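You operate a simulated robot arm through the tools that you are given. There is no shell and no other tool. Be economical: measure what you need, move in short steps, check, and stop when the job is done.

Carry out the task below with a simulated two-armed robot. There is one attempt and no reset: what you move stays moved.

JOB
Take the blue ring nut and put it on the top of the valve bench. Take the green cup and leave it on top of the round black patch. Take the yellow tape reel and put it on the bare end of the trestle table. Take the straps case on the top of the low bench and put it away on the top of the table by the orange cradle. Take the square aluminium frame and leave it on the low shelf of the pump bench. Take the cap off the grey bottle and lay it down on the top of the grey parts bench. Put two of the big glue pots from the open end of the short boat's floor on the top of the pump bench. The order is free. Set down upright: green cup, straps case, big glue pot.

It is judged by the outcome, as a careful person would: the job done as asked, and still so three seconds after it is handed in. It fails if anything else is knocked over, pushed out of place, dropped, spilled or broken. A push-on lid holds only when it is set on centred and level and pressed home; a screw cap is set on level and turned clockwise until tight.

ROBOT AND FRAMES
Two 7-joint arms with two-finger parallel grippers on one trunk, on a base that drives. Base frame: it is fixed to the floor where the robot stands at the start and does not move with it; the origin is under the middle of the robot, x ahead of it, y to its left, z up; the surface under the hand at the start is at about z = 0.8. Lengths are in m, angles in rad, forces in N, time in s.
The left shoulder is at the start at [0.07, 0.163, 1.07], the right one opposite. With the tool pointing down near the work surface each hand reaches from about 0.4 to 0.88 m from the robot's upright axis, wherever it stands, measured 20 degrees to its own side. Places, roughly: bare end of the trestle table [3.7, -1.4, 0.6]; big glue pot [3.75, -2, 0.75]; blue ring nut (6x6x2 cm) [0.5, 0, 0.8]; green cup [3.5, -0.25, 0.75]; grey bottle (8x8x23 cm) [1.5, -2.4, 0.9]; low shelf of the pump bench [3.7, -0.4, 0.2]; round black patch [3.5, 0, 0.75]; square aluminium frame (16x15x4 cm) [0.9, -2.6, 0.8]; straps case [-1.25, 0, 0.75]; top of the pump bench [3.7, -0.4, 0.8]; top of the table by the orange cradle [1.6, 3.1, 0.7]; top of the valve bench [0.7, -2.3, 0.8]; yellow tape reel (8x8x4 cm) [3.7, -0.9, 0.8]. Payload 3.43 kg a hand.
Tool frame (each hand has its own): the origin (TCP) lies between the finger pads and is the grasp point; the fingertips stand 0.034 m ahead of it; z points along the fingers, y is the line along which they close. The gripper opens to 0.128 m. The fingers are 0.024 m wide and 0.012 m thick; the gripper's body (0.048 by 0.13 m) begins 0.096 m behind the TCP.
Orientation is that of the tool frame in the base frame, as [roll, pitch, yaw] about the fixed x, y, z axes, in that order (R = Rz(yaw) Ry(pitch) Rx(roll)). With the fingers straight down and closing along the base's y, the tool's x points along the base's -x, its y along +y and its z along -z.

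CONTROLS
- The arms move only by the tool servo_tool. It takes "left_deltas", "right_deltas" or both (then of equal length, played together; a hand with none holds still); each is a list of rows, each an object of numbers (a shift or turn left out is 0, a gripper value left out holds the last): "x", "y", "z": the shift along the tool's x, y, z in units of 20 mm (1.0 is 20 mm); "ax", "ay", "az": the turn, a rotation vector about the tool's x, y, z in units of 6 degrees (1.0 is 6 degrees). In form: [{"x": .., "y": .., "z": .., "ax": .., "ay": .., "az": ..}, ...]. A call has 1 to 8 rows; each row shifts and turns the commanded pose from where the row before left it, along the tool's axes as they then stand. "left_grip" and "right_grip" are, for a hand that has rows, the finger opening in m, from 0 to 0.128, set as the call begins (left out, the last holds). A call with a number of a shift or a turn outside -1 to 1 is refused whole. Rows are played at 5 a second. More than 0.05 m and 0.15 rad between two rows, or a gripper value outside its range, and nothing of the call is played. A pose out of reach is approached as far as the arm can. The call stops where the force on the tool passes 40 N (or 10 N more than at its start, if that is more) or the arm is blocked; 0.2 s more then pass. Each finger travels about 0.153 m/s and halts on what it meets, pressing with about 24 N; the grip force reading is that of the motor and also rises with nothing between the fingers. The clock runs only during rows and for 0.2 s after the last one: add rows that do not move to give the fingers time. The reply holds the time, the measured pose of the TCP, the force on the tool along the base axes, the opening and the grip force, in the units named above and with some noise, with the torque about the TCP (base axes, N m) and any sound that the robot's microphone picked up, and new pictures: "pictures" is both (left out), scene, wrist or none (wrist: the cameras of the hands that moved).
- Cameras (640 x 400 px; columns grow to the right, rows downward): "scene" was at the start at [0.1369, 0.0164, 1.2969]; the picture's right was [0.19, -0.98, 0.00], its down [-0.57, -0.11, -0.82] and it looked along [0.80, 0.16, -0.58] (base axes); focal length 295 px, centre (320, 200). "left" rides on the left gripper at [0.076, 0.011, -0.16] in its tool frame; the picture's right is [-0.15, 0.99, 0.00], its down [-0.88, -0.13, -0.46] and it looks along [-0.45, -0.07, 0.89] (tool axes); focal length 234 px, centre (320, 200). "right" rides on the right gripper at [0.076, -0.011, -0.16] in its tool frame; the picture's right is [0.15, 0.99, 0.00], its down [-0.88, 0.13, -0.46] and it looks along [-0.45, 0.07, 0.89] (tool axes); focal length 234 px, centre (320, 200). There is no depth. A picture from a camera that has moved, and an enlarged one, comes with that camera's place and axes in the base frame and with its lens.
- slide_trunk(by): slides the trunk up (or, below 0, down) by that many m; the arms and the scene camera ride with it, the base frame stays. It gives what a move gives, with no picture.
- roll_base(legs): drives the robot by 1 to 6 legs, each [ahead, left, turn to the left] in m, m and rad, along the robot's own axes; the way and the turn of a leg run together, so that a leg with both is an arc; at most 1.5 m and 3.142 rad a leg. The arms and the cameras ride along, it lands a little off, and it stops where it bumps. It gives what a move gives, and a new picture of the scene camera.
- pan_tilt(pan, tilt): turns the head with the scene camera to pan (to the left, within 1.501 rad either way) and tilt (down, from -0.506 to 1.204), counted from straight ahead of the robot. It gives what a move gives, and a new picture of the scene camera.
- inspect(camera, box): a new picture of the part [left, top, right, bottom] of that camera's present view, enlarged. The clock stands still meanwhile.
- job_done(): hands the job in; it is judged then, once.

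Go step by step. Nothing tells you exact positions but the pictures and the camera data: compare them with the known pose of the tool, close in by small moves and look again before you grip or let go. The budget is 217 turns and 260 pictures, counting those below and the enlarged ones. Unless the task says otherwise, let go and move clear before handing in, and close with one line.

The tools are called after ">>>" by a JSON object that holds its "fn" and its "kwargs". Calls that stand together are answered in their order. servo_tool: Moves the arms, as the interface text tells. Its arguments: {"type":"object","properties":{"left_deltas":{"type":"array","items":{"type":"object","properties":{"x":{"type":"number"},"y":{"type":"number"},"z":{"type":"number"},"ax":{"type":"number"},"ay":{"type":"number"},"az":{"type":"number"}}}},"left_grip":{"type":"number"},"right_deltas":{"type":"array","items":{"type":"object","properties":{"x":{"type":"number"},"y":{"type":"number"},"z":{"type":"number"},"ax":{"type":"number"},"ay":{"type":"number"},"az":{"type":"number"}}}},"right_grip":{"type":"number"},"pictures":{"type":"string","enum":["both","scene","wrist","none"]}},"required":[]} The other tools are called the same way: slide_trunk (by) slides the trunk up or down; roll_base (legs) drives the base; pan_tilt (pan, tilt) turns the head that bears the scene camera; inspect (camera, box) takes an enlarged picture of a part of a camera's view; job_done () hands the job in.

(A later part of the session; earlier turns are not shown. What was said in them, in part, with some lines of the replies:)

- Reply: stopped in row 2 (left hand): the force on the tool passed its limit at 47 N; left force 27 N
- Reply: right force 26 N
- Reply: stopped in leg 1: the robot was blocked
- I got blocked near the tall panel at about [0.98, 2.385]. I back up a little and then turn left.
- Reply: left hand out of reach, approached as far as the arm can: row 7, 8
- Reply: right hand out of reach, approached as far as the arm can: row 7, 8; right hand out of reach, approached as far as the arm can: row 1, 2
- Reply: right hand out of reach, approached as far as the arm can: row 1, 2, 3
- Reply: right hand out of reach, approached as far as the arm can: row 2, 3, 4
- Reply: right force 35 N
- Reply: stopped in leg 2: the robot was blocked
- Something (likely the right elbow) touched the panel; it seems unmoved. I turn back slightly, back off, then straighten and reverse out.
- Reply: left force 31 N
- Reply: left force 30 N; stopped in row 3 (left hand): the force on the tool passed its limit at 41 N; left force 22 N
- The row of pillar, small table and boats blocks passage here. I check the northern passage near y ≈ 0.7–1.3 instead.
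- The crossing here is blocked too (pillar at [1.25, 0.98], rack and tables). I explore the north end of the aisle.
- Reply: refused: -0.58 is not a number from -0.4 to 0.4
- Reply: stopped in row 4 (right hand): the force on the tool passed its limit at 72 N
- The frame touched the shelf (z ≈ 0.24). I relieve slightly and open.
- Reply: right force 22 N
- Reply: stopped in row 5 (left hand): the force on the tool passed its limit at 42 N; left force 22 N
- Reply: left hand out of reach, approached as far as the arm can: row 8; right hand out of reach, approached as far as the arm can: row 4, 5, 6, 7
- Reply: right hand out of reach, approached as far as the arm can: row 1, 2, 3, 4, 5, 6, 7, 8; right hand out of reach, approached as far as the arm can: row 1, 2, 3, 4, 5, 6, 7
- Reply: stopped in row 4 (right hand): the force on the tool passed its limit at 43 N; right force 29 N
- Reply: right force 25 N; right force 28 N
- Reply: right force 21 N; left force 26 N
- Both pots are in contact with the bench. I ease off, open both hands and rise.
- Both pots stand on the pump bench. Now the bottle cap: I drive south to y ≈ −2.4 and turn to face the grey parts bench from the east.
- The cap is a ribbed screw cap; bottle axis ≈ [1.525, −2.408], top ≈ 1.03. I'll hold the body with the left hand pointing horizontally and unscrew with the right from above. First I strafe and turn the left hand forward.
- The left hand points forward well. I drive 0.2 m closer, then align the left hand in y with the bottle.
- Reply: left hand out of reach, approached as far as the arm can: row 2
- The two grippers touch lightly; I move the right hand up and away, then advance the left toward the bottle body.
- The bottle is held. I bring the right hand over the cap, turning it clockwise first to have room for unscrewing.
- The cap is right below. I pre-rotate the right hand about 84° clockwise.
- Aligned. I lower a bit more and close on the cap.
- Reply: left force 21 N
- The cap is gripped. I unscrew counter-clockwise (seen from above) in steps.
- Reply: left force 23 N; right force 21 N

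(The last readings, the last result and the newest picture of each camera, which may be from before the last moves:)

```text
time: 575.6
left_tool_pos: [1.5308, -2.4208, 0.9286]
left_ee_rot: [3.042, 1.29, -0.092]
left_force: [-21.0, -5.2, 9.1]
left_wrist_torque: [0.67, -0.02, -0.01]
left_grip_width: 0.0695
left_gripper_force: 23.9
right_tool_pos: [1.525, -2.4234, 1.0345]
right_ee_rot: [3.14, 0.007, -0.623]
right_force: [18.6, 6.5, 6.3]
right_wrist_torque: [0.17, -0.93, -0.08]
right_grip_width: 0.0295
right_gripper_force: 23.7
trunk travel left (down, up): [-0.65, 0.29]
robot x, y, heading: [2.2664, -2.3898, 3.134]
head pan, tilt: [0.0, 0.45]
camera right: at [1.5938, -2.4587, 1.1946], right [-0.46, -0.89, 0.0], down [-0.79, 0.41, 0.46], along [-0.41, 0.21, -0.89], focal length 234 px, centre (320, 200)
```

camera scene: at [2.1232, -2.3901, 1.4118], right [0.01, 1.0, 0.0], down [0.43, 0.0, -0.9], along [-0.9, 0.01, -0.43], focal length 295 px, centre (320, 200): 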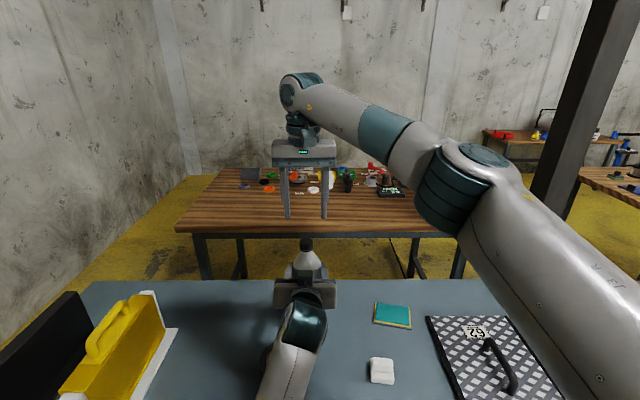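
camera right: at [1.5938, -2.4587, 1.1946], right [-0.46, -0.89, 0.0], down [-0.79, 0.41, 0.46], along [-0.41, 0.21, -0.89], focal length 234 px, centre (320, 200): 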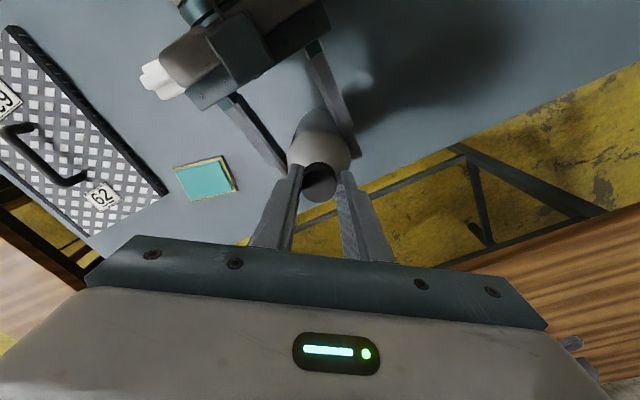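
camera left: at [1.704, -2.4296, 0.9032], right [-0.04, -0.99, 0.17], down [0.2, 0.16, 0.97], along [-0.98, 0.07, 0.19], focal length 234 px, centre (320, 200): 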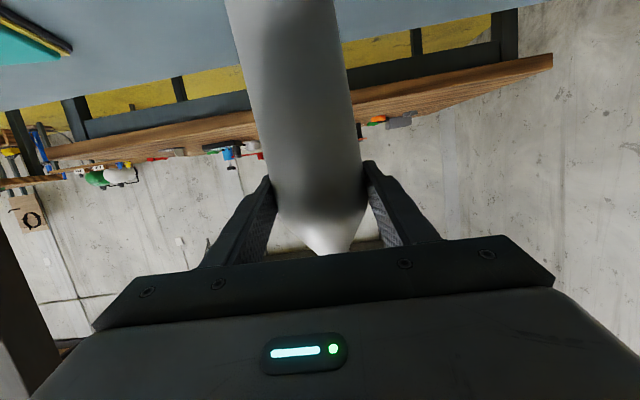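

>>> {"fn": "servo_tool", "kwargs": {"right_deltas": [{"az": -1}, {"az": -1}, {"az": -1}, {"az": -1}, {"az": -1}, {"az": -1}, {"az": -1}, {"az": -1}], "pictures": "none"}}

>>> {"fn": "servo_tool", "kwargs": {"right_deltas": [{"az": -1}, {"az": -1}, {"az": -1}, {"az": -1}, {"az": -1}, {"az": -1}, {"az": -1}, {"az": -1}], "pictures": "both"}}

```text
time: 577.4
left_tool_pos: [1.5322, -2.4219, 0.9283]
left_ee_rot: [3.046, 1.287, -0.083]
left_force: [-10.2, -19.0, 2.7]
left_wrist_torque: [0.91, 0.17, 0.18]
left_grip_width: 0.0694
left_gripper_force: 23.9
right_tool_pos: [1.5234, -2.4235, 1.0356]
right_ee_rot: [-3.137, 0.01, 0.214]
right_force: [8.2, 17.1, 15.8]
right_wrist_torque: [0.64, -0.35, -0.06]
right_grip_width: 0.0297
right_gripper_force: 24.5
trunk travel left (down, up): [-0.65, 0.29]
robot x, y, heading: [2.2646, -2.3915, 3.131]
head pan, tilt: [0.0, 0.45]
```

```text
time: 579.2
left_tool_pos: [1.5313, -2.4241, 0.9286]
left_ee_rot: [3.047, 1.291, -0.083]
left_force: [15.7, -29.6, 6.8]
left_wrist_torque: [0.46, 0.42, 0.49]
left_grip_width: 0.0699
left_gripper_force: 24.1
right_tool_pos: [1.5234, -2.4241, 1.0359]
right_ee_rot: [-3.131, 0.008, 0.684]
right_force: [-12.0, 23.1, 13.2]
right_wrist_torque: [0.69, 0.54, -0.13]
right_grip_width: 0.0295
right_gripper_force: 24.3
right hand out of reach, approached as far as the arm can: row 5, 6, 7, 8
trunk travel left (down, up): [-0.65, 0.29]
robot x, y, heading: [2.2665, -2.3911, 3.136]
head pan, tilt: [0.0, 0.45]
camera scene: at [2.1252, -2.3916, 1.4121], right [0.01, 1.0, 0.0], down [0.43, 0.0, -0.9], along [-0.9, 0.01, -0.43], focal length 295 px, centre (320, 200)
camera right: at [1.5783, -2.367, 1.1954], right [0.74, -0.67, -0.01], down [-0.59, -0.66, 0.46], along [-0.32, -0.33, -0.89], focal length 234 px, centre (320, 200)
```

scene: 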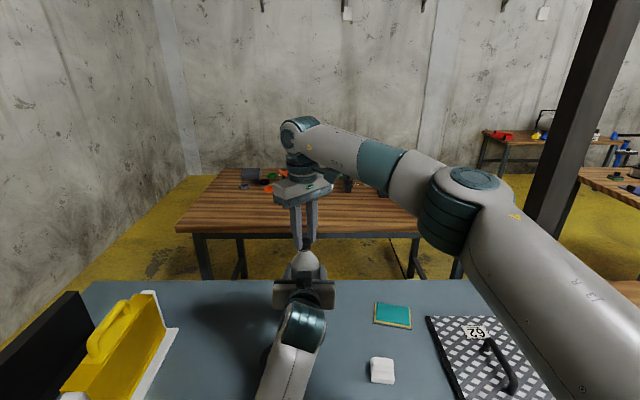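
right: 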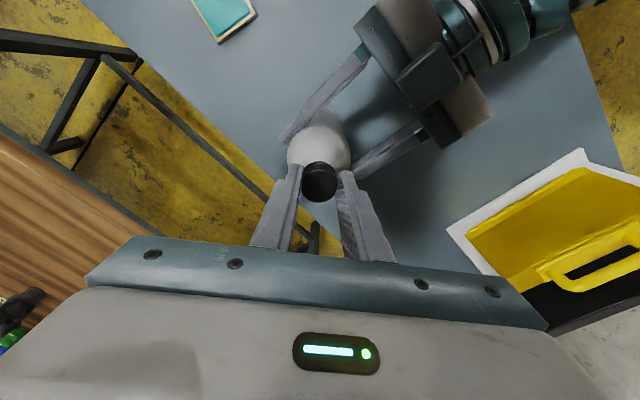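

About 120° done and the cap is pushing up; the wrist is at its limit. I open, turn back, and regrip for another stroke.

>>> {"fn": "servo_tool", "kwargs": {"right_deltas": [{}, {}, {"az": 1}, {"az": 1}, {"az": 1}, {"az": 1}, {"az": 1}, {"az": 1}], "right_grip": 0.06, "pictures": "none"}}

>>> {"fn": "servo_tool", "kwargs": {"right_deltas": [{"az": 1}, {"az": 1}, {"az": 1}, {"az": 1}, {"az": 1}, {"az": 1}, {"az": 1}, {"az": 1}], "pictures": "none"}}

>>> {"fn": "servo_tool", "kwargs": {"right_deltas": [{"az": 1}, {"az": 1}, {"az": 1}, {"az": 1}, {"az": 1}, {"az": 1}, {"az": 1}, {"az": 1}], "pictures": "wrist"}}

```text
time: 581.0
left_tool_pos: [1.5321, -2.42, 0.9268]
left_ee_rot: [3.041, 1.286, -0.093]
left_force: [0.4, 1.6, 4.4]
left_wrist_torque: [0.26, 0.12, -0.05]
left_grip_width: 0.0693
left_gripper_force: 24.1
right_tool_pos: [1.5234, -2.4243, 1.0334]
right_ee_rot: [-3.138, 0.01, 0.057]
right_force: [-0.4, 0.2, 0.4]
right_wrist_torque: [0.0, 0.02, 0.0]
right_grip_width: 0.0602
right_gripper_force: 0.1
trunk travel left (down, up): [-0.65, 0.29]
robot x, y, heading: [2.2626, -2.3942, 3.135]
head pan, tilt: [0.0, 0.45]
```

```text
time: 582.8
left_tool_pos: [1.5318, -2.419, 0.9262]
left_ee_rot: [3.041, 1.288, -0.092]
left_force: [0.0, 2.7, 4.4]
left_wrist_torque: [0.27, 0.16, -0.04]
left_grip_width: 0.0693
left_gripper_force: 24.2
right_tool_pos: [1.5228, -2.4232, 1.0342]
right_ee_rot: [3.141, 0.008, -0.782]
right_force: [0.4, 0.0, 0.2]
right_wrist_torque: [0.01, -0.02, 0.0]
right_grip_width: 0.06
right_gripper_force: 0.0
trunk travel left (down, up): [-0.65, 0.29]
robot x, y, heading: [2.2619, -2.3942, 3.137]
head pan, tilt: [0.0, 0.45]
```

```text
time: 584.6
left_tool_pos: [1.5312, -2.4199, 0.9284]
left_ee_rot: [3.04, 1.29, -0.092]
left_force: [1.0, 1.9, 4.0]
left_wrist_torque: [0.35, 0.12, -0.06]
left_grip_width: 0.0693
left_gripper_force: 24.1
right_tool_pos: [1.5229, -2.4227, 1.0331]
right_ee_rot: [3.135, 0.003, -1.623]
right_force: [-0.8, 0.2, 1.1]
right_wrist_torque: [-0.01, -0.01, 0.01]
right_grip_width: 0.0599
right_gripper_force: 0.1
trunk travel left (down, up): [-0.65, 0.29]
robot x, y, heading: [2.2638, -2.3923, 3.135]
head pan, tilt: [0.0, 0.45]
camera right: at [1.5321, -2.4994, 1.1943], right [-1.0, -0.1, 0.01], down [-0.08, 0.88, 0.46], along [-0.05, 0.46, -0.89], focal length 234 px, centre (320, 200)
```

right: 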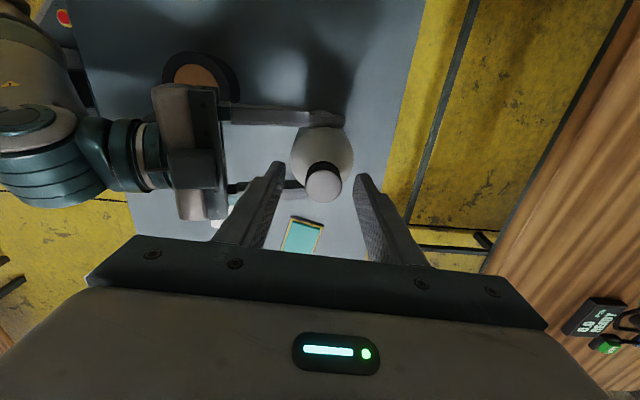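

>>> {"fn": "servo_tool", "kwargs": {"right_deltas": [{"az": 1}, {"az": 1}, {"az": 1}, {"az": 1}, {}], "pictures": "none"}}

>>> {"fn": "servo_tool", "kwargs": {"right_deltas": [{}, {}, {}, {"az": -1}, {"az": -1}, {"az": -1}, {"az": -1}, {"az": -1}], "right_grip": 0.01, "pictures": "none"}}

>>> {"fn": "servo_tool", "kwargs": {"right_deltas": [{"az": -1, "z": -0.03}, {"az": -1, "z": -0.03}, {"az": -1, "z": -0.03}, {"az": -1, "z": -0.03}, {"az": -1, "z": -0.03}, {"az": -1, "z": -0.03}, {"az": -1, "z": -0.03}, {"az": -1, "z": -0.03}], "pictures": "none"}}

>>> {"fn": "servo_tool", "kwargs": {"right_deltas": [{"az": -1, "z": -0.03}, {"az": -1, "z": -0.03}, {"az": -1, "z": -0.03}, {"az": -1, "z": -0.03}, {"az": -1, "z": -0.03}, {"az": -1, "z": -0.03}, {"az": -1, "z": -0.03}, {"az": -1, "z": -0.03}], "pictures": "wrist"}}

```text
time: 585.8
left_tool_pos: [1.5317, -2.4204, 0.9263]
left_ee_rot: [3.039, 1.289, -0.092]
left_force: [0.2, 2.4, 5.1]
left_wrist_torque: [0.38, 0.14, -0.06]
left_grip_width: 0.069
left_gripper_force: 24.4
right_tool_pos: [1.5228, -2.4241, 1.034]
right_ee_rot: [3.131, -0.003, -2.038]
right_force: [-0.7, 0.0, -0.8]
right_wrist_torque: [-0.01, 0.0, -0.02]
right_grip_width: 0.0598
right_gripper_force: 0.1
trunk travel left (down, up): [-0.65, 0.29]
robot x, y, heading: [2.265, -2.393, 3.132]
head pan, tilt: [0.0, 0.45]
```

```text
time: 587.6
left_tool_pos: [1.5321, -2.4203, 0.9267]
left_ee_rot: [3.04, 1.289, -0.092]
left_force: [6.5, -19.3, 8.5]
left_wrist_torque: [0.84, 0.13, 0.18]
left_grip_width: 0.0693
left_gripper_force: 23.8
right_tool_pos: [1.5245, -2.4233, 1.0341]
right_ee_rot: [3.135, 0.004, -1.513]
right_force: [-6.6, 17.1, 0.7]
right_wrist_torque: [0.88, 0.31, 0.0]
right_grip_width: 0.0295
right_gripper_force: 24.1
trunk travel left (down, up): [-0.65, 0.29]
robot x, y, heading: [2.2625, -2.3874, 3.14]
head pan, tilt: [0.0, 0.45]
```

```text
time: 589.4
left_tool_pos: [1.5304, -2.42, 0.9262]
left_ee_rot: [3.041, 1.286, -0.091]
left_force: [-4.6, -12.5, 13.8]
left_wrist_torque: [0.76, -0.34, 0.1]
left_grip_width: 0.07
left_gripper_force: 23.9
right_tool_pos: [1.5226, -2.4237, 1.0374]
right_ee_rot: [3.141, 0.008, -0.675]
right_force: [5.0, 12.3, -15.0]
right_wrist_torque: [0.59, -0.1, -0.04]
right_grip_width: 0.0294
right_gripper_force: 23.9
trunk travel left (down, up): [-0.65, 0.29]
robot x, y, heading: [2.2661, -2.3912, 3.132]
head pan, tilt: [0.0, 0.45]
```

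```text
time: 591.2
left_tool_pos: [1.5306, -2.4205, 0.9262]
left_ee_rot: [3.042, 1.288, -0.091]
left_force: [-5.4, -9.5, 22.0]
left_wrist_torque: [0.57, 0.17, 0.1]
left_grip_width: 0.0707
left_gripper_force: 23.7
right_tool_pos: [1.5227, -2.4233, 1.0432]
right_ee_rot: [-3.138, 0.004, 0.164]
right_force: [4.8, 9.4, -23.4]
right_wrist_torque: [0.4, -0.59, -0.07]
right_grip_width: 0.0294
right_gripper_force: 24.4
trunk travel left (down, up): [-0.65, 0.29]
robot x, y, heading: [2.2625, -2.3899, 3.137]
head pan, tilt: [0.0, 0.45]
camera right: at [1.597, -2.4002, 1.2027], right [0.31, -0.95, -0.01], down [-0.84, -0.27, 0.46], along [-0.44, -0.14, -0.89], focal length 234 px, centre (320, 200)
```

right: 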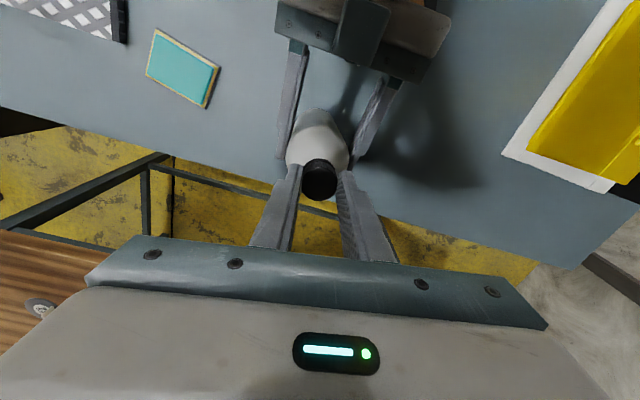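

The cap still holds; I pulled up too fast. I relax a few mm and continue turning.

>>> {"fn": "servo_tool", "kwargs": {"right_deltas": [{"z": 0.2}, {"az": -1}, {"az": -1}, {"az": -1}, {"az": -0.5}, {}], "pictures": "wrist"}}

>>> {"fn": "inspect", "kwargs": {"camera": "scene", "box": [260, 200, 360, 300]}}

```text
time: 592.6
left_tool_pos: [1.53, -2.4209, 0.9256]
left_ee_rot: [3.045, 1.285, -0.089]
left_force: [0.2, -11.0, -4.1]
left_wrist_torque: [0.75, 0.06, 0.11]
left_grip_width: 0.0704
left_gripper_force: 23.7
right_tool_pos: [1.5237, -2.424, 1.0402]
right_ee_rot: [-3.136, 0.006, 0.529]
right_force: [-0.1, 10.8, 3.5]
right_wrist_torque: [0.49, -0.07, -0.07]
right_grip_width: 0.0298
right_gripper_force: 24.3
trunk travel left (down, up): [-0.65, 0.29]
robot x, y, heading: [2.2644, -2.3886, 3.134]
head pan, tilt: [0.0, 0.45]
camera right: at [1.5837, -2.3752, 1.1997], right [0.63, -0.78, -0.01], down [-0.69, -0.56, 0.46], along [-0.36, -0.28, -0.89], focal length 234 px, centre (320, 200)
```

right: 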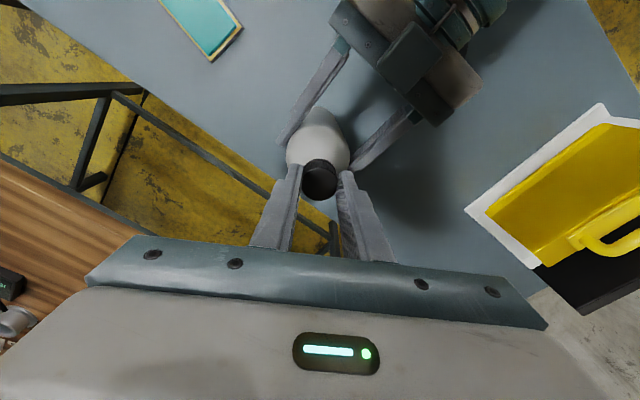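

```text
4.00 times, centred on (310, 250) of scene
camera zoom: at [2.1218, -2.3909, 1.4116], right [0.01, 1.0, 0.0], down [0.44, 0.0, -0.9], along [-0.9, 0.01, -0.44], focal length 1182 px, centre (360, 0)
```

zoom: 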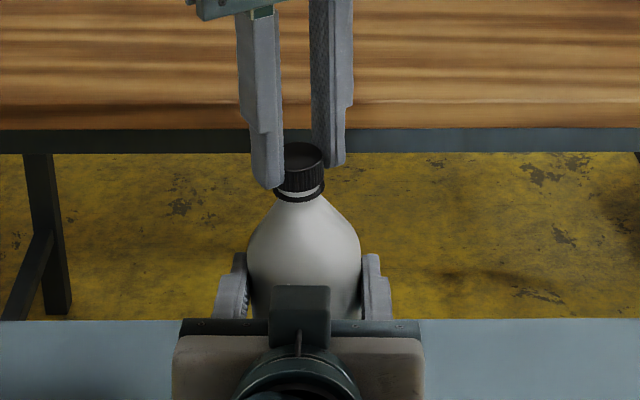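

The cap has visibly risen from its ring. Another stroke: open, turn back, regrip.

>>> {"fn": "servo_tool", "kwargs": {"right_deltas": [{}, {}, {"az": 1}, {"az": 1}, {"az": 1}, {"az": 1}, {"az": 1}, {"az": 1}], "right_grip": 0.06, "pictures": "none"}}

>>> {"fn": "servo_tool", "kwargs": {"right_deltas": [{"az": 1}, {"az": 1}, {"az": 1}, {"az": 1}, {"az": 1}, {"az": 1}, {"az": 1}, {"az": 1}], "pictures": "none"}}

>>> {"fn": "servo_tool", "kwargs": {"right_deltas": [{"az": 1}, {"az": 1}, {"az": 1}, {"az": 1}, {"az": 1}, {"az": 1}, {"az": 1}, {"az": 1}], "pictures": "none"}}

>>> {"fn": "servo_tool", "kwargs": {"right_deltas": [{"az": 1}, {"az": 1}, {}], "pictures": "wrist"}}

>>> {"fn": "servo_tool", "kwargs": {"right_deltas": [{}, {}, {}, {"az": -1}, {"az": -1}, {"az": -1}, {"az": -1}, {"az": -1}], "right_grip": 0.01, "pictures": "none"}}

>>> {"fn": "servo_tool", "kwargs": {"right_deltas": [{"az": -1}, {"az": -1}, {"az": -1}, {"az": -1}, {"az": -1}, {"az": -1}, {"az": -1}, {"az": -1}], "pictures": "none"}}

>>> {"fn": "servo_tool", "kwargs": {"right_deltas": [{"az": -1}, {"az": -1}, {"az": -1}, {"az": -1}, {"az": -1}, {"az": -1}, {"az": -1}, {"az": -1}], "pictures": "none"}}

>>> {"fn": "inspect", "kwargs": {"camera": "scene", "box": [260, 200, 360, 300]}}

```text
time: 594.4
left_tool_pos: [1.5303, -2.4195, 0.9259]
left_ee_rot: [3.038, 1.286, -0.094]
left_force: [0.3, 0.1, -1.5]
left_wrist_torque: [-0.02, 0.02, 0.03]
left_grip_width: 0.0703
left_gripper_force: 23.6
right_tool_pos: [1.5226, -2.425, 1.0383]
right_ee_rot: [-3.14, 0.008, -0.102]
right_force: [0.2, 0.2, -0.8]
right_wrist_torque: [-0.01, 0.0, 0.01]
right_grip_width: 0.0602
right_gripper_force: 0.0
trunk travel left (down, up): [-0.65, 0.29]
robot x, y, heading: [2.2673, -2.3891, 3.136]
head pan, tilt: [0.0, 0.45]
```

```text
time: 596.2
left_tool_pos: [1.5307, -2.4202, 0.9253]
left_ee_rot: [3.04, 1.287, -0.093]
left_force: [-0.4, 0.1, -0.9]
left_wrist_torque: [-0.01, 0.0, 0.0]
left_grip_width: 0.07
left_gripper_force: 24.4
right_tool_pos: [1.523, -2.4252, 1.0396]
right_ee_rot: [3.136, 0.006, -0.939]
right_force: [-0.2, 0.1, -0.1]
right_wrist_torque: [0.0, 0.0, -0.02]
right_grip_width: 0.0601
right_gripper_force: 0.1
trunk travel left (down, up): [-0.65, 0.29]
robot x, y, heading: [2.2628, -2.3953, 3.13]
head pan, tilt: [0.0, 0.45]
```

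```text
time: 598.0
left_tool_pos: [1.5325, -2.4208, 0.9256]
left_ee_rot: [3.039, 1.287, -0.093]
left_force: [-0.9, -0.9, -1.2]
left_wrist_torque: [0.0, -0.03, 0.01]
left_grip_width: 0.0701
left_gripper_force: 24.3
right_tool_pos: [1.5236, -2.4229, 1.0385]
right_ee_rot: [3.133, 0.002, -1.778]
right_force: [0.3, 0.0, 0.6]
right_wrist_torque: [0.01, 0.0, -0.01]
right_grip_width: 0.0599
right_gripper_force: 0.1
trunk travel left (down, up): [-0.65, 0.29]
robot x, y, heading: [2.2633, -2.3871, 3.135]
head pan, tilt: [0.0, 0.45]
```

```text
time: 598.8
left_tool_pos: [1.5313, -2.4206, 0.9253]
left_ee_rot: [3.041, 1.285, -0.093]
left_force: [0.5, 0.5, -0.7]
left_wrist_torque: [0.0, -0.03, -0.02]
left_grip_width: 0.0697
left_gripper_force: 23.9
right_tool_pos: [1.5237, -2.4247, 1.0381]
right_ee_rot: [3.133, -0.001, -1.985]
right_force: [-1.0, 0.0, 0.2]
right_wrist_torque: [0.0, -0.02, 0.0]
right_grip_width: 0.0598
right_gripper_force: 0.0
trunk travel left (down, up): [-0.65, 0.29]
robot x, y, heading: [2.2665, -2.3918, 3.137]
head pan, tilt: [0.0, 0.45]
camera right: at [1.5039, -2.4975, 1.1997], right [-0.96, 0.27, 0.01], down [0.24, 0.86, 0.46], along [0.11, 0.44, -0.89], focal length 234 px, centre (320, 200)
```

right: 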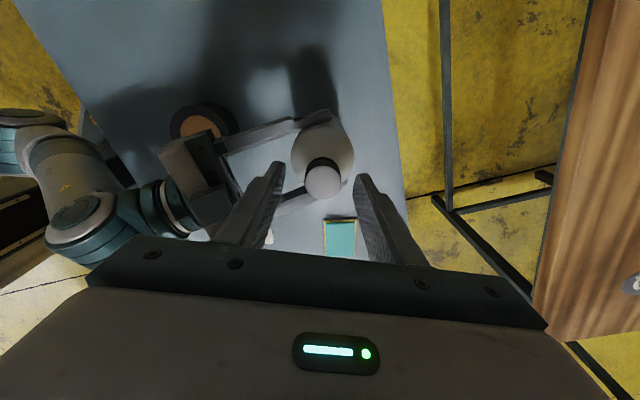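

```text
time: 600.6
left_tool_pos: [1.5302, -2.4207, 0.9246]
left_ee_rot: [3.041, 1.285, -0.092]
left_force: [0.7, -9.4, -1.4]
left_wrist_torque: [0.75, -0.02, 0.11]
left_grip_width: 0.0697
left_gripper_force: 24.2
right_tool_pos: [1.5225, -2.4238, 1.0391]
right_ee_rot: [3.135, 0.005, -1.46]
right_force: [-0.2, 8.8, 1.0]
right_wrist_torque: [0.32, 0.0, -0.09]
right_grip_width: 0.0298
right_gripper_force: 24.3
trunk travel left (down, up): [-0.65, 0.29]
robot x, y, heading: [2.2626, -2.3883, 3.134]
head pan, tilt: [0.0, 0.45]
```

```text
time: 602.4
left_tool_pos: [1.5315, -2.4209, 0.9239]
left_ee_rot: [3.039, 1.283, -0.091]
left_force: [-3.5, -11.7, -0.9]
left_wrist_torque: [0.96, -0.32, 0.17]
left_grip_width: 0.0696
left_gripper_force: 24.3
right_tool_pos: [1.5236, -2.4253, 1.0385]
right_ee_rot: [3.14, 0.007, -0.623]
right_force: [3.6, 12.0, -0.2]
right_wrist_torque: [0.39, -0.1, -0.14]
right_grip_width: 0.0296
right_gripper_force: 24.3
trunk travel left (down, up): [-0.65, 0.29]
robot x, y, heading: [2.2625, -2.3938, 3.132]
head pan, tilt: [0.0, 0.45]
```

```text
time: 604.2
left_tool_pos: [1.5316, -2.4211, 0.924]
left_ee_rot: [3.038, 1.283, -0.09]
left_force: [-3.3, -10.1, -1.0]
left_wrist_torque: [0.8, -0.31, 0.19]
left_grip_width: 0.0702
left_gripper_force: 23.5
right_tool_pos: [1.5242, -2.4244, 1.0384]
right_ee_rot: [-3.135, 0.008, 0.216]
right_force: [3.7, 10.2, 0.0]
right_wrist_torque: [0.37, -0.12, -0.11]
right_grip_width: 0.0295
right_gripper_force: 23.9
trunk travel left (down, up): [-0.65, 0.29]
robot x, y, heading: [2.2607, -2.3903, 3.137]
head pan, tilt: [0.0, 0.45]
```

```text
4.00 times, centred on (310, 250) of scene
camera zoom: at [2.1218, -2.391, 1.4116], right [0.01, 1.0, 0.0], down [0.44, 0.0, -0.9], along [-0.9, 0.01, -0.44], focal length 1182 px, centre (360, 0)
```

zoom: 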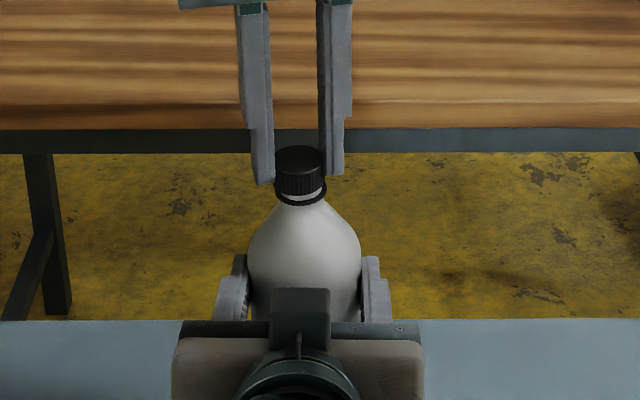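

Turning is now free of axial load — the cap may be loose. I lift gently and check.

>>> {"fn": "servo_tool", "kwargs": {"right_deltas": [{"z": -0.15}, {"z": -0.15}, {"z": -0.2}, {"z": -0.3}, {}], "pictures": "none"}}

>>> {"fn": "inspect", "kwargs": {"camera": "scene", "box": [260, 200, 360, 300]}}

```text
time: 605.4
left_tool_pos: [1.5309, -2.4199, 0.9251]
left_ee_rot: [3.037, 1.285, -0.097]
left_force: [0.5, -0.3, -1.4]
left_wrist_torque: [-0.04, 0.0, -0.01]
left_grip_width: 0.0699
left_gripper_force: 23.8
right_tool_pos: [1.5227, -2.4245, 1.0556]
right_ee_rot: [-3.137, 0.007, 0.215]
right_force: [0.0, 0.2, 0.1]
right_wrist_torque: [0.01, -0.01, 0.01]
right_grip_width: 0.0295
right_gripper_force: 24.1
trunk travel left (down, up): [-0.65, 0.29]
robot x, y, heading: [2.2632, -2.3909, 3.132]
head pan, tilt: [0.0, 0.45]
```

```text
4.00 times, centred on (310, 250) of scene
camera zoom: at [2.1215, -2.3908, 1.4116], right [0.01, 1.0, 0.0], down [0.44, 0.0, -0.9], along [-0.9, 0.01, -0.44], focal length 1182 px, centre (360, 0)
```

zoom: 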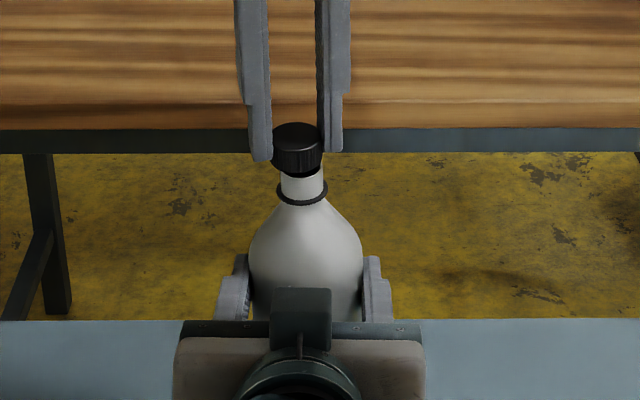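

The cap is off. I lift it clear to the side, then lower the left hand slightly so the bottle stands, and release it.

>>> {"fn": "servo_tool", "kwargs": {"right_deltas": [{"z": -1}, {"z": -1}, {"z": -1}, {"z": -1}, {"y": -1}, {"y": -1}, {"y": -1}, {"y": -1}], "pictures": "none"}}

>>> {"fn": "servo_tool", "kwargs": {"left_deltas": [{"x": 0.1}, {"x": 0.1}, {}], "pictures": "both"}}

```text
time: 607.2
left_tool_pos: [1.5309, -2.4207, 0.9259]
left_ee_rot: [3.035, 1.283, -0.098]
left_force: [-0.1, 0.6, -0.9]
left_wrist_torque: [0.01, -0.04, 0.0]
left_grip_width: 0.0697
left_gripper_force: 23.5
right_tool_pos: [1.5073, -2.3446, 1.1357]
right_ee_rot: [-3.137, 0.007, 0.215]
right_force: [0.4, 0.4, 0.1]
right_wrist_torque: [0.0, -0.01, -0.04]
right_grip_width: 0.0295
right_gripper_force: 23.9
trunk travel left (down, up): [-0.65, 0.29]
robot x, y, heading: [2.2639, -2.3897, 3.134]
head pan, tilt: [0.0, 0.45]
```

```text
time: 608.2
left_tool_pos: [1.5272, -2.432, 0.9231]
left_ee_rot: [2.951, 1.29, -0.169]
left_force: [-0.7, -0.5, -0.5]
left_wrist_torque: [0.02, -0.03, 0.02]
left_grip_width: 0.0697
left_gripper_force: 24.3
right_tool_pos: [1.5079, -2.3464, 1.1368]
right_ee_rot: [-3.138, 0.008, 0.213]
right_force: [-0.4, 0.3, 0.2]
right_wrist_torque: [0.0, 0.01, 0.01]
right_grip_width: 0.0297
right_gripper_force: 23.9
trunk travel left (down, up): [-0.65, 0.29]
robot x, y, heading: [2.2645, -2.3941, 3.134]
head pan, tilt: [0.0, 0.45]
stopped in row 3 (left hand): the arm was blocked; the commanded pose is now the measured one
camera scene: at [2.1217, -2.391, 1.4116], right [0.01, 1.0, 0.0], down [0.44, 0.0, -0.9], along [-0.9, 0.01, -0.44], focal length 295 px, centre (320, 200)
camera left: at [1.7015, -2.4425, 0.8947], right [-0.03, -0.98, 0.19], down [0.2, 0.18, 0.96], along [-0.98, 0.06, 0.19], focal length 234 px, centre (320, 200)
```

scene: 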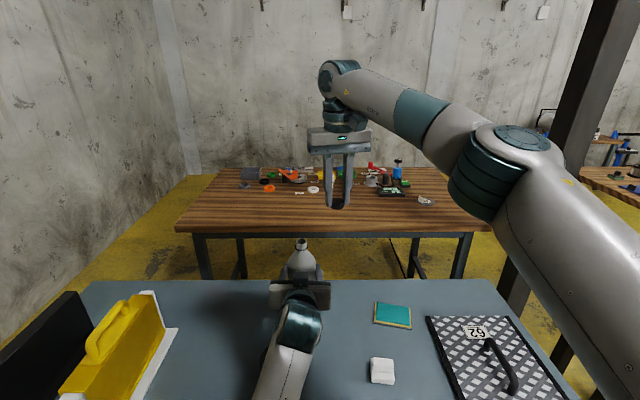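
left: 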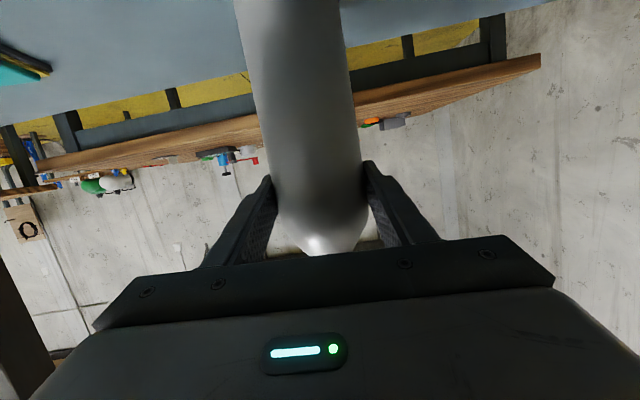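

The left arm is at a joint limit and tilts slightly. I reverse that small move.

>>> {"fn": "servo_tool", "kwargs": {"left_deltas": [{"x": -0.2, "y": -0.4, "az": 0.0}, {}], "pictures": "none"}}

>>> {"fn": "inspect", "kwargs": {"camera": "scene", "box": [220, 210, 380, 310]}}

```text
time: 608.8
left_tool_pos: [1.5255, -2.4342, 0.9238]
left_ee_rot: [2.878, 1.287, -0.233]
left_force: [1.1, 2.4, 5.5]
left_wrist_torque: [0.45, -0.22, -0.03]
left_grip_width: 0.0695
left_gripper_force: 24.0
right_tool_pos: [1.5095, -2.3464, 1.1371]
right_ee_rot: [-3.137, 0.008, 0.213]
right_force: [-0.4, 0.2, -0.5]
right_wrist_torque: [0.03, 0.01, -0.03]
right_grip_width: 0.0297
right_gripper_force: 24.1
trunk travel left (down, up): [-0.65, 0.29]
robot x, y, heading: [2.265, -2.3896, 3.13]
head pan, tilt: [0.0, 0.45]
```

```text
4.00 times, centred on (300, 260) of scene
camera zoom: at [2.1229, -2.3908, 1.4118], right [0.01, 1.0, 0.0], down [0.43, 0.0, -0.9], along [-0.9, 0.01, -0.43], focal length 1182 px, centre (400, -40)
```

zoom: 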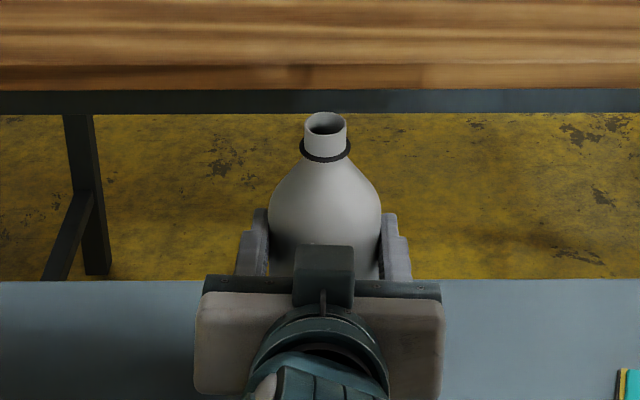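

The bottle stands vertical on the bench. I open the left hand and withdraw by backing the base straight away.

>>> {"fn": "servo_tool", "kwargs": {"left_deltas": [{}, {}, {}], "left_grip": 0.128, "pictures": "both"}}

```text
time: 609.6
left_tool_pos: [1.5244, -2.4351, 0.9244]
left_ee_rot: [2.882, 1.289, -0.226]
left_force: [-0.2, -0.4, -0.4]
left_wrist_torque: [-0.02, -0.01, -0.02]
left_grip_width: 0.1281
left_gripper_force: 0.1
right_tool_pos: [1.5081, -2.3464, 1.1365]
right_ee_rot: [-3.138, 0.007, 0.214]
right_force: [-0.1, -0.1, 0.6]
right_wrist_torque: [-0.01, 0.01, -0.04]
right_grip_width: 0.0298
right_gripper_force: 23.5
trunk travel left (down, up): [-0.65, 0.29]
robot x, y, heading: [2.2617, -2.3917, 3.137]
head pan, tilt: [0.0, 0.45]
camera scene: at [2.1217, -2.391, 1.4116], right [0.01, 1.0, 0.0], down [0.44, 0.0, -0.9], along [-0.9, 0.01, -0.44], focal length 295 px, centre (320, 200)
camera left: at [1.6979, -2.4439, 0.8952], right [-0.02, -0.98, 0.21], down [0.2, 0.2, 0.96], along [-0.98, 0.06, 0.19], focal length 234 px, centre (320, 200)
```

scene: 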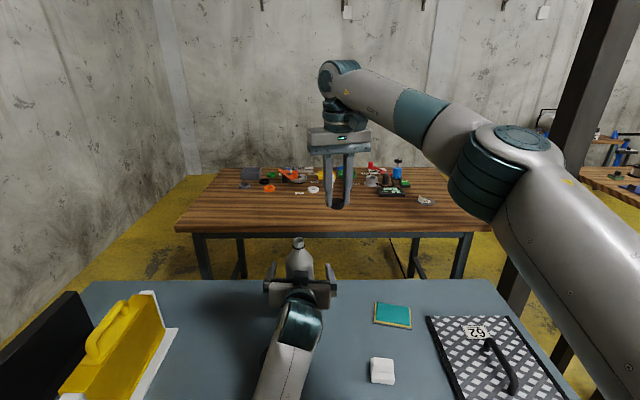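
left: 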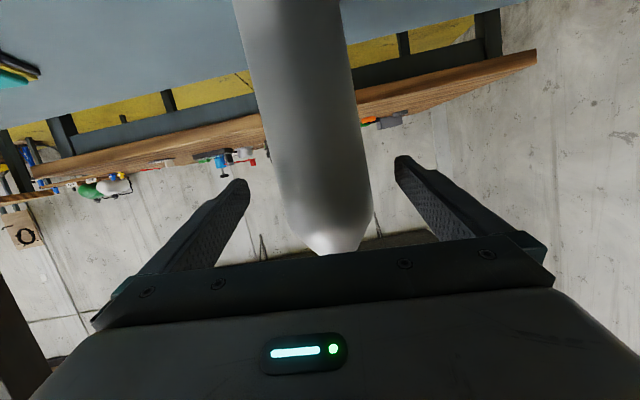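

>>> {"fn": "roll_base", "kwargs": {"legs": [[-0.2, 0, 0]]}}

>>> {"fn": "servo_tool", "kwargs": {"left_deltas": [{"x": -1, "y": 1}, {"x": -1, "y": 1}, {"x": -1, "y": 1}, {"x": -1, "y": 1}, {"x": -1, "y": 1}, {"y": 1}, {"y": 1}, {"y": 1}], "pictures": "scene"}}

```text
time: 611.2
left_tool_pos: [1.7212, -2.4368, 0.9262]
left_ee_rot: [2.884, 1.292, -0.223]
left_force: [0.0, 0.5, -0.5]
left_wrist_torque: [-0.04, 0.03, 0.0]
left_grip_width: 0.1281
left_gripper_force: 0.2
right_tool_pos: [1.7055, -2.3495, 1.1361]
right_ee_rot: [-3.138, 0.006, 0.217]
right_force: [-0.3, 0.0, 0.2]
right_wrist_torque: [0.01, 0.03, 0.01]
right_grip_width: 0.0295
right_gripper_force: 24.1
trunk travel left (down, up): [-0.65, 0.29]
robot x, y, heading: [2.461, -2.3899, 3.139]
head pan, tilt: [0.0, 0.45]
camera scene: at [2.3197, -2.3924, 1.4117], right [0.0, 1.0, 0.0], down [0.44, 0.0, -0.9], along [-0.9, 0.0, -0.44], focal length 295 px, centre (320, 200)
```

scene: 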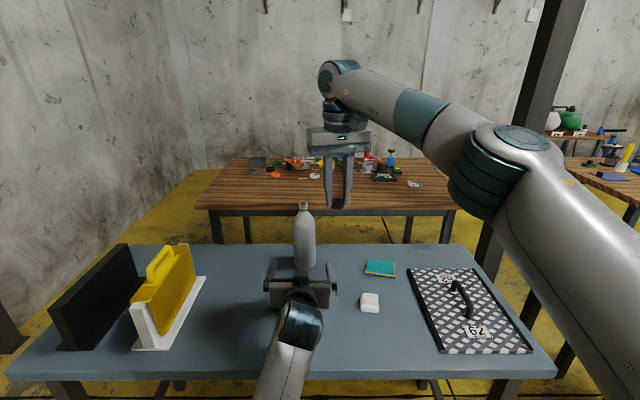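

```text
time: 613.0
left_tool_pos: [1.697, -2.5918, 1.0333]
left_ee_rot: [2.887, 1.292, -0.221]
left_force: [-0.3, -0.6, 1.2]
left_wrist_torque: [0.0, 0.01, 0.02]
left_grip_width: 0.1281
left_gripper_force: 0.0
right_tool_pos: [1.7051, -2.3488, 1.1359]
right_ee_rot: [-3.135, 0.008, 0.218]
right_force: [0.0, -0.5, -0.3]
right_wrist_torque: [0.01, -0.01, -0.03]
right_grip_width: 0.0297
right_gripper_force: 23.7
trunk travel left (down, up): [-0.65, 0.29]
robot x, y, heading: [2.4642, -2.3936, 3.142]
head pan, tilt: [0.0, 0.45]
camera scene: at [2.3193, -2.3932, 1.4116], right [0.0, 1.0, 0.0], down [0.44, 0.0, -0.9], along [-0.9, 0.0, -0.44], focal length 295 px, centre (320, 200)
```

scene: 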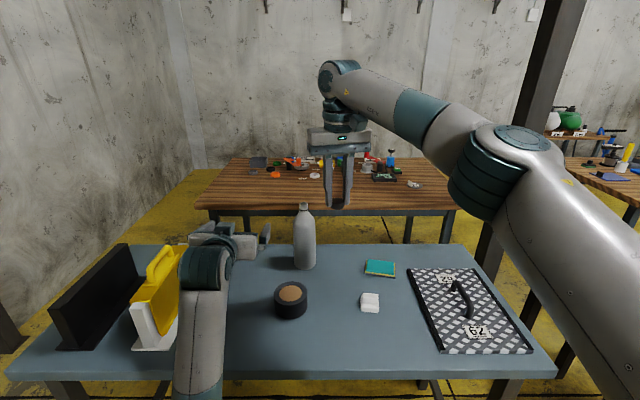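

The bottle stands upright and nothing else moved. I lower the cap onto a bare spot of the grey bench near [1.66, −2.335].

>>> {"fn": "servo_tool", "kwargs": {"right_deltas": [{"x": -1, "y": -0.6}, {"x": -1, "y": -0.6}, {"z": 1}, {"z": 1}, {"z": 1}, {"z": 1}, {"z": 1}, {"z": 1}], "pictures": "none"}}

>>> {"fn": "servo_tool", "kwargs": {"right_deltas": [{"z": 1}, {"z": 1}, {"z": 1}, {"z": 1}, {"z": 1}, {"z": 1}, {}], "pictures": "both"}}

```text
time: 614.8
left_tool_pos: [1.6981, -2.5891, 1.0325]
left_ee_rot: [2.884, 1.291, -0.224]
left_force: [-0.5, 0.4, 0.7]
left_wrist_torque: [0.0, 0.02, 0.02]
left_grip_width: 0.1279
left_gripper_force: 0.0
right_tool_pos: [1.6719, -2.3394, 1.0154]
right_ee_rot: [-3.136, 0.008, 0.217]
right_force: [0.6, 0.3, 0.0]
right_wrist_torque: [-0.02, 0.0, -0.01]
right_grip_width: 0.0294
right_gripper_force: 24.8
right hand out of reach, approached as far as the arm can: row 2
trunk travel left (down, up): [-0.65, 0.29]
robot x, y, heading: [2.462, -2.3924, 3.137]
head pan, tilt: [0.0, 0.45]
```

```text
time: 616.4
left_tool_pos: [1.6968, -2.5907, 1.0319]
left_ee_rot: [2.886, 1.292, -0.221]
left_force: [0.2, -0.1, -0.1]
left_wrist_torque: [-0.01, 0.03, 0.0]
left_grip_width: 0.1279
left_gripper_force: 0.0
right_tool_pos: [1.6727, -2.3379, 0.8969]
right_ee_rot: [-3.138, 0.008, 0.214]
right_force: [-0.2, -0.6, -0.4]
right_wrist_torque: [-0.03, -0.01, 0.01]
right_grip_width: 0.0297
right_gripper_force: 24.4
trunk travel left (down, up): [-0.65, 0.29]
robot x, y, heading: [2.4625, -2.3939, 3.144]
head pan, tilt: [0.0, 0.45]
camera scene: at [2.3197, -2.3924, 1.4117], right [0.0, 1.0, 0.0], down [0.44, 0.0, -0.9], along [-0.9, 0.0, -0.44], focal length 295 px, centre (320, 200)
camera right: at [1.7451, -2.3104, 1.0569], right [0.36, -0.93, -0.01], down [-0.83, -0.32, 0.46], along [-0.43, -0.16, -0.89], focal length 234 px, centre (320, 200)
```

scene: 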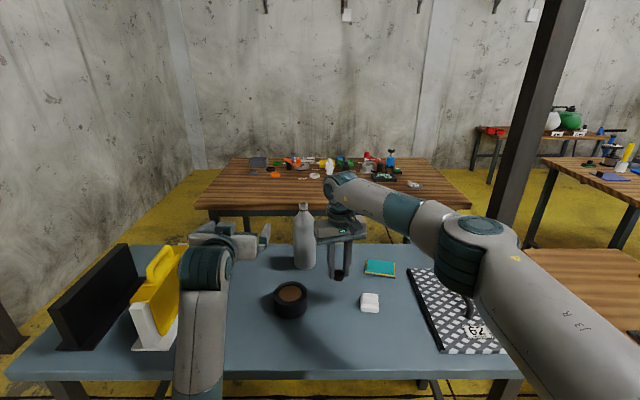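
right: 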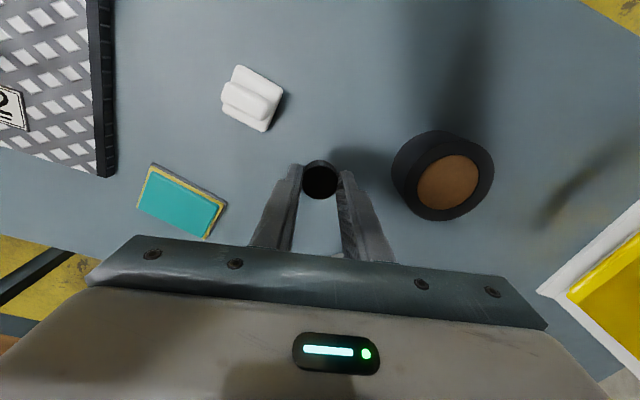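

>>> {"fn": "servo_tool", "kwargs": {"right_deltas": [{"z": 1}, {"z": 1}, {"z": 0.4}, {"z": 0.2}, {"z": 0.2}, {"z": 0.2}, {"z": 0.2}], "pictures": "none"}}

```text
time: 618.0
left_tool_pos: [1.698, -2.5904, 1.0314]
left_ee_rot: [2.885, 1.292, -0.22]
left_force: [-0.3, -0.8, -0.6]
left_wrist_torque: [-0.03, -0.02, 0.01]
left_grip_width: 0.1282
left_gripper_force: 0.0
right_tool_pos: [1.6699, -2.3369, 0.8316]
right_ee_rot: [-3.136, 0.007, 0.215]
right_force: [0.1, -0.1, 0.1]
right_wrist_torque: [0.04, -0.01, -0.03]
right_grip_width: 0.0297
right_gripper_force: 24.4
trunk travel left (down, up): [-0.65, 0.29]
robot x, y, heading: [2.4641, -2.3913, 3.14]
head pan, tilt: [0.0, 0.45]
```

>>> {"fn": "servo_tool", "kwargs": {"right_deltas": [{"z": 0.2}, {"z": 0.2}, {"z": 0.2}, {"z": 0.2}, {"z": 0.2}, {"z": 0.2}, {"z": 0.2}, {"z": 0.2}], "pictures": "wrist"}}

```text
time: 619.5
left_tool_pos: [1.6984, -2.5903, 1.0344]
left_ee_rot: [2.883, 1.294, -0.224]
left_force: [-0.1, 0.4, -0.9]
left_wrist_torque: [0.0, -0.03, 0.0]
left_grip_width: 0.1281
left_gripper_force: 0.0
right_tool_pos: [1.6683, -2.338, 0.814]
right_ee_rot: [-3.138, 0.016, 0.214]
right_force: [9.6, 2.8, 17.0]
right_wrist_torque: [-0.09, -0.45, 0.07]
right_grip_width: 0.03
right_gripper_force: 24.3
trunk travel left (down, up): [-0.65, 0.29]
robot x, y, heading: [2.4621, -2.3875, 3.141]
head pan, tilt: [0.0, 0.45]
stopped in row 7 (right hand): the force on the tool passed its limit at 44 N (the readings are from after the stop); the commanded pose is now the measured one
camera right: at [1.7435, -2.3105, 0.9735], right [0.35, -0.94, -0.01], down [-0.83, -0.32, 0.47], along [-0.44, -0.16, -0.88], focal length 234 px, centre (320, 200)
```

right: 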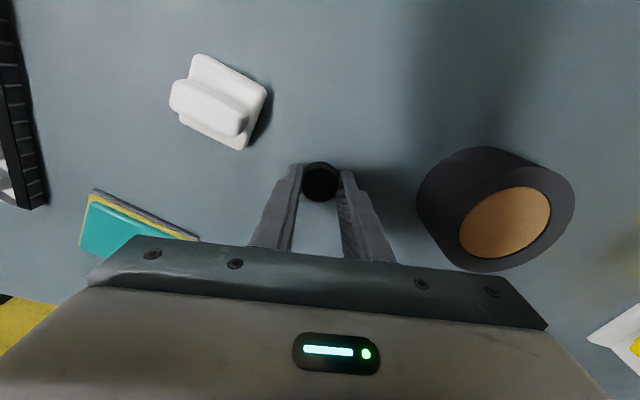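

The cap touches the bench. I ease, open a little and rise.

>>> {"fn": "servo_tool", "kwargs": {"right_deltas": [{"z": -0.1}, {}], "pictures": "none"}}

>>> {"fn": "servo_tool", "kwargs": {"right_deltas": [{}, {}, {"z": -0.2}, {"z": -0.5}, {"z": -1}, {"z": -1}, {"z": -1}, {"z": -1}], "right_grip": 0.06, "pictures": "both"}}

```text
time: 620.1
left_tool_pos: [1.6995, -2.5912, 1.0346]
left_ee_rot: [2.882, 1.293, -0.224]
left_force: [0.3, 0.3, -0.7]
left_wrist_torque: [-0.04, -0.04, 0.0]
left_grip_width: 0.1281
left_gripper_force: 0.0
right_tool_pos: [1.6688, -2.3367, 0.815]
right_ee_rot: [-3.137, 0.014, 0.218]
right_force: [8.8, -1.0, 10.7]
right_wrist_torque: [-0.19, -0.37, 0.13]
right_grip_width: 0.0295
right_gripper_force: 23.7
trunk travel left (down, up): [-0.65, 0.29]
robot x, y, heading: [2.4611, -2.3949, 3.139]
head pan, tilt: [0.0, 0.45]
```

```text
time: 621.9
left_tool_pos: [1.6987, -2.5898, 1.0328]
left_ee_rot: [2.885, 1.291, -0.224]
left_force: [0.4, 0.5, -0.1]
left_wrist_torque: [0.02, -0.01, 0.0]
left_grip_width: 0.1279
left_gripper_force: 0.0
right_tool_pos: [1.67, -2.3392, 0.906]
right_ee_rot: [-3.139, 0.013, 0.216]
right_force: [-1.0, 0.1, -0.1]
right_wrist_torque: [0.02, -0.02, 0.01]
right_grip_width: 0.0598
right_gripper_force: 0.0
trunk travel left (down, up): [-0.65, 0.29]
robot x, y, heading: [2.4616, -2.3905, 3.138]
head pan, tilt: [0.0, 0.45]
camera scene: at [2.3198, -2.3923, 1.4117], right [0.0, 1.0, 0.0], down [0.44, 0.0, -0.9], along [-0.9, 0.0, -0.44], focal length 295 px, centre (320, 200)
camera right: at [1.7437, -2.3111, 1.0668], right [0.35, -0.94, -0.01], down [-0.83, -0.32, 0.47], along [-0.44, -0.16, -0.88], focal length 234 px, centre (320, 200)
```

scene: 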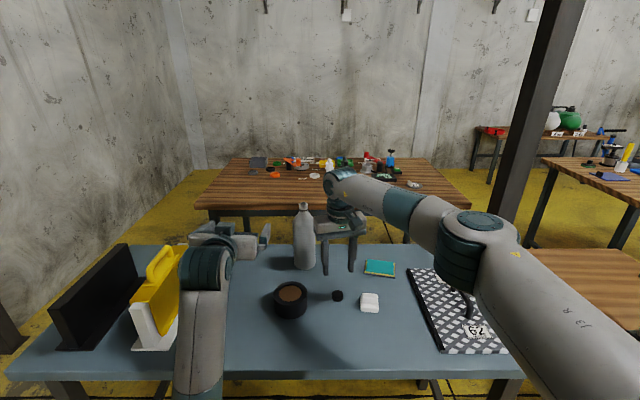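
right: 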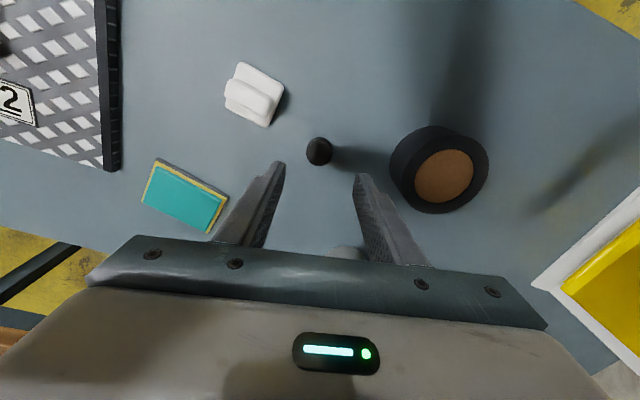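

The cap lies on the grey bench. I raise the right hand and back the robot clear.

>>> {"fn": "servo_tool", "kwargs": {"right_deltas": [{"z": -1}, {"z": -1}, {"z": -1}, {"z": -1}, {"z": -1}, {"z": -1}, {"z": -1}, {"z": -1}], "pictures": "none"}}

>>> {"fn": "roll_base", "kwargs": {"legs": [[-0.25, 0, 0]]}}

```text
time: 623.7
left_tool_pos: [1.6977, -2.5899, 1.032]
left_ee_rot: [2.884, 1.293, -0.221]
left_force: [0.7, 0.3, -0.3]
left_wrist_torque: [0.01, 0.02, -0.01]
left_grip_width: 0.1279
left_gripper_force: 0.0
right_tool_pos: [1.6713, -2.3375, 1.0672]
right_ee_rot: [-3.137, 0.013, 0.214]
right_force: [-0.5, -0.6, 0.0]
right_wrist_torque: [0.01, 0.01, -0.01]
right_grip_width: 0.06
right_gripper_force: 0.0
trunk travel left (down, up): [-0.65, 0.29]
robot x, y, heading: [2.4638, -2.3948, 3.137]
head pan, tilt: [0.0, 0.45]
```

```text
time: 625.5
left_tool_pos: [1.9504, -2.5928, 1.0322]
left_ee_rot: [2.885, 1.292, -0.222]
left_force: [0.4, -0.3, -0.3]
left_wrist_torque: [0.0, -0.03, -0.01]
left_grip_width: 0.1279
left_gripper_force: 0.0
right_tool_pos: [1.9243, -2.3385, 1.0655]
right_ee_rot: [-3.138, 0.011, 0.218]
right_force: [-0.8, -0.1, 0.1]
right_wrist_torque: [0.03, 0.0, 0.0]
right_grip_width: 0.0601
right_gripper_force: 0.0
trunk travel left (down, up): [-0.65, 0.29]
robot x, y, heading: [2.7138, -2.3934, 3.135]
head pan, tilt: [0.0, 0.45]
camera scene: at [2.5721, -2.3935, 1.4116], right [0.0, 1.0, 0.0], down [0.44, 0.0, -0.9], along [-0.9, 0.0, -0.44], focal length 295 px, centre (320, 200)
```

scene: 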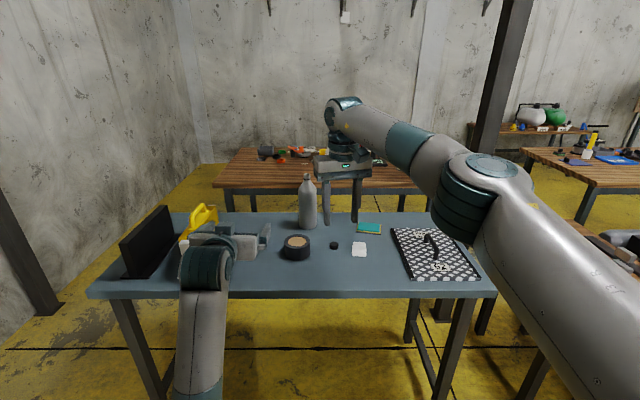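

Everything looks right here. I turn for one last look at the pump bench.

>>> {"fn": "roll_base", "kwargs": {"legs": [[0, 0, -1.57]]}}

>>> {"fn": "pan_tilt", "kwargs": {"pan": -0.7, "tilt": 0.35}}

```text
time: 629.9
left_tool_pos: [2.5572, -1.6204, 1.0324]
left_ee_rot: [2.886, 1.291, -1.847]
left_force: [0.7, 0.3, -1.2]
left_wrist_torque: [-0.02, -0.02, 0.0]
left_grip_width: 0.1281
left_gripper_force: 0.0
right_tool_pos: [2.8117, -1.608, 1.0654]
right_ee_rot: [-3.138, 0.012, -1.409]
right_force: [-0.8, 0.6, 0.3]
right_wrist_torque: [-0.01, 0.01, 0.01]
right_grip_width: 0.0598
right_gripper_force: 0.0
trunk travel left (down, up): [-0.65, 0.29]
robot x, y, heading: [2.7172, -2.3922, 1.513]
head pan, tilt: [0.0, 0.45]
camera scene: at [2.7227, -2.2518, 1.4117], right [1.0, -0.06, 0.0], down [-0.03, -0.43, -0.9], along [0.05, 0.9, -0.44], focal length 295 px, centre (320, 200)
```

scene: 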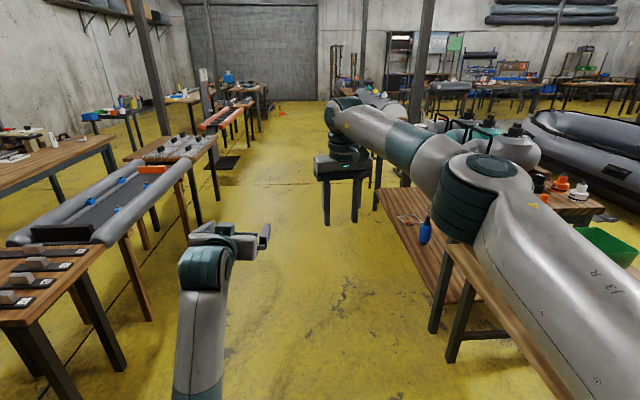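

```text
time: 631.0
left_tool_pos: [2.5579, -1.6194, 1.0323]
left_ee_rot: [2.883, 1.292, -1.849]
left_force: [-0.1, -0.4, -0.4]
left_wrist_torque: [0.01, -0.02, -0.02]
left_grip_width: 0.1281
left_gripper_force: 0.0
right_tool_pos: [2.8102, -1.6064, 1.0657]
right_ee_rot: [-3.14, 0.013, -1.409]
right_force: [0.0, -0.6, -0.2]
right_wrist_torque: [0.0, -0.01, 0.0]
right_grip_width: 0.0602
right_gripper_force: 0.1
trunk travel left (down, up): [-0.65, 0.29]
robot x, y, heading: [2.7162, -2.3955, 1.511]
head pan, tilt: [-0.7, 0.351]
camera scene: at [2.7811, -2.2758, 1.4209], right [0.73, -0.69, 0.0], down [-0.24, -0.25, -0.94], along [0.64, 0.68, -0.34], focal length 295 px, centre (320, 200)
```

scene: 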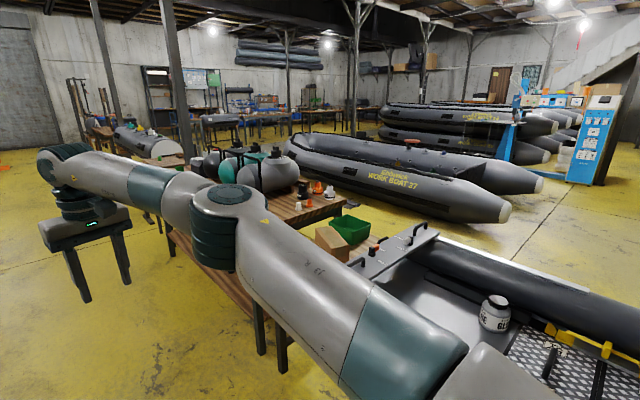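

The remaining glue pot still stands in the boat, and the last clear view showed both moved pots upright on the pump bench. Hands are clear, so I hand in.

>>> {"fn": "job_done", "kwargs": {}}

```text
The job is handed in.
```

All seven parts of the job are done and handed in; nothing else looked knocked over or out of place. My arm hid the two glue pots in the final look, but both were standing upright on the pump bench when I last saw them. The grey bottle also shifted about 1.5 cm while I unscrewed its cap, and it is standing upright.
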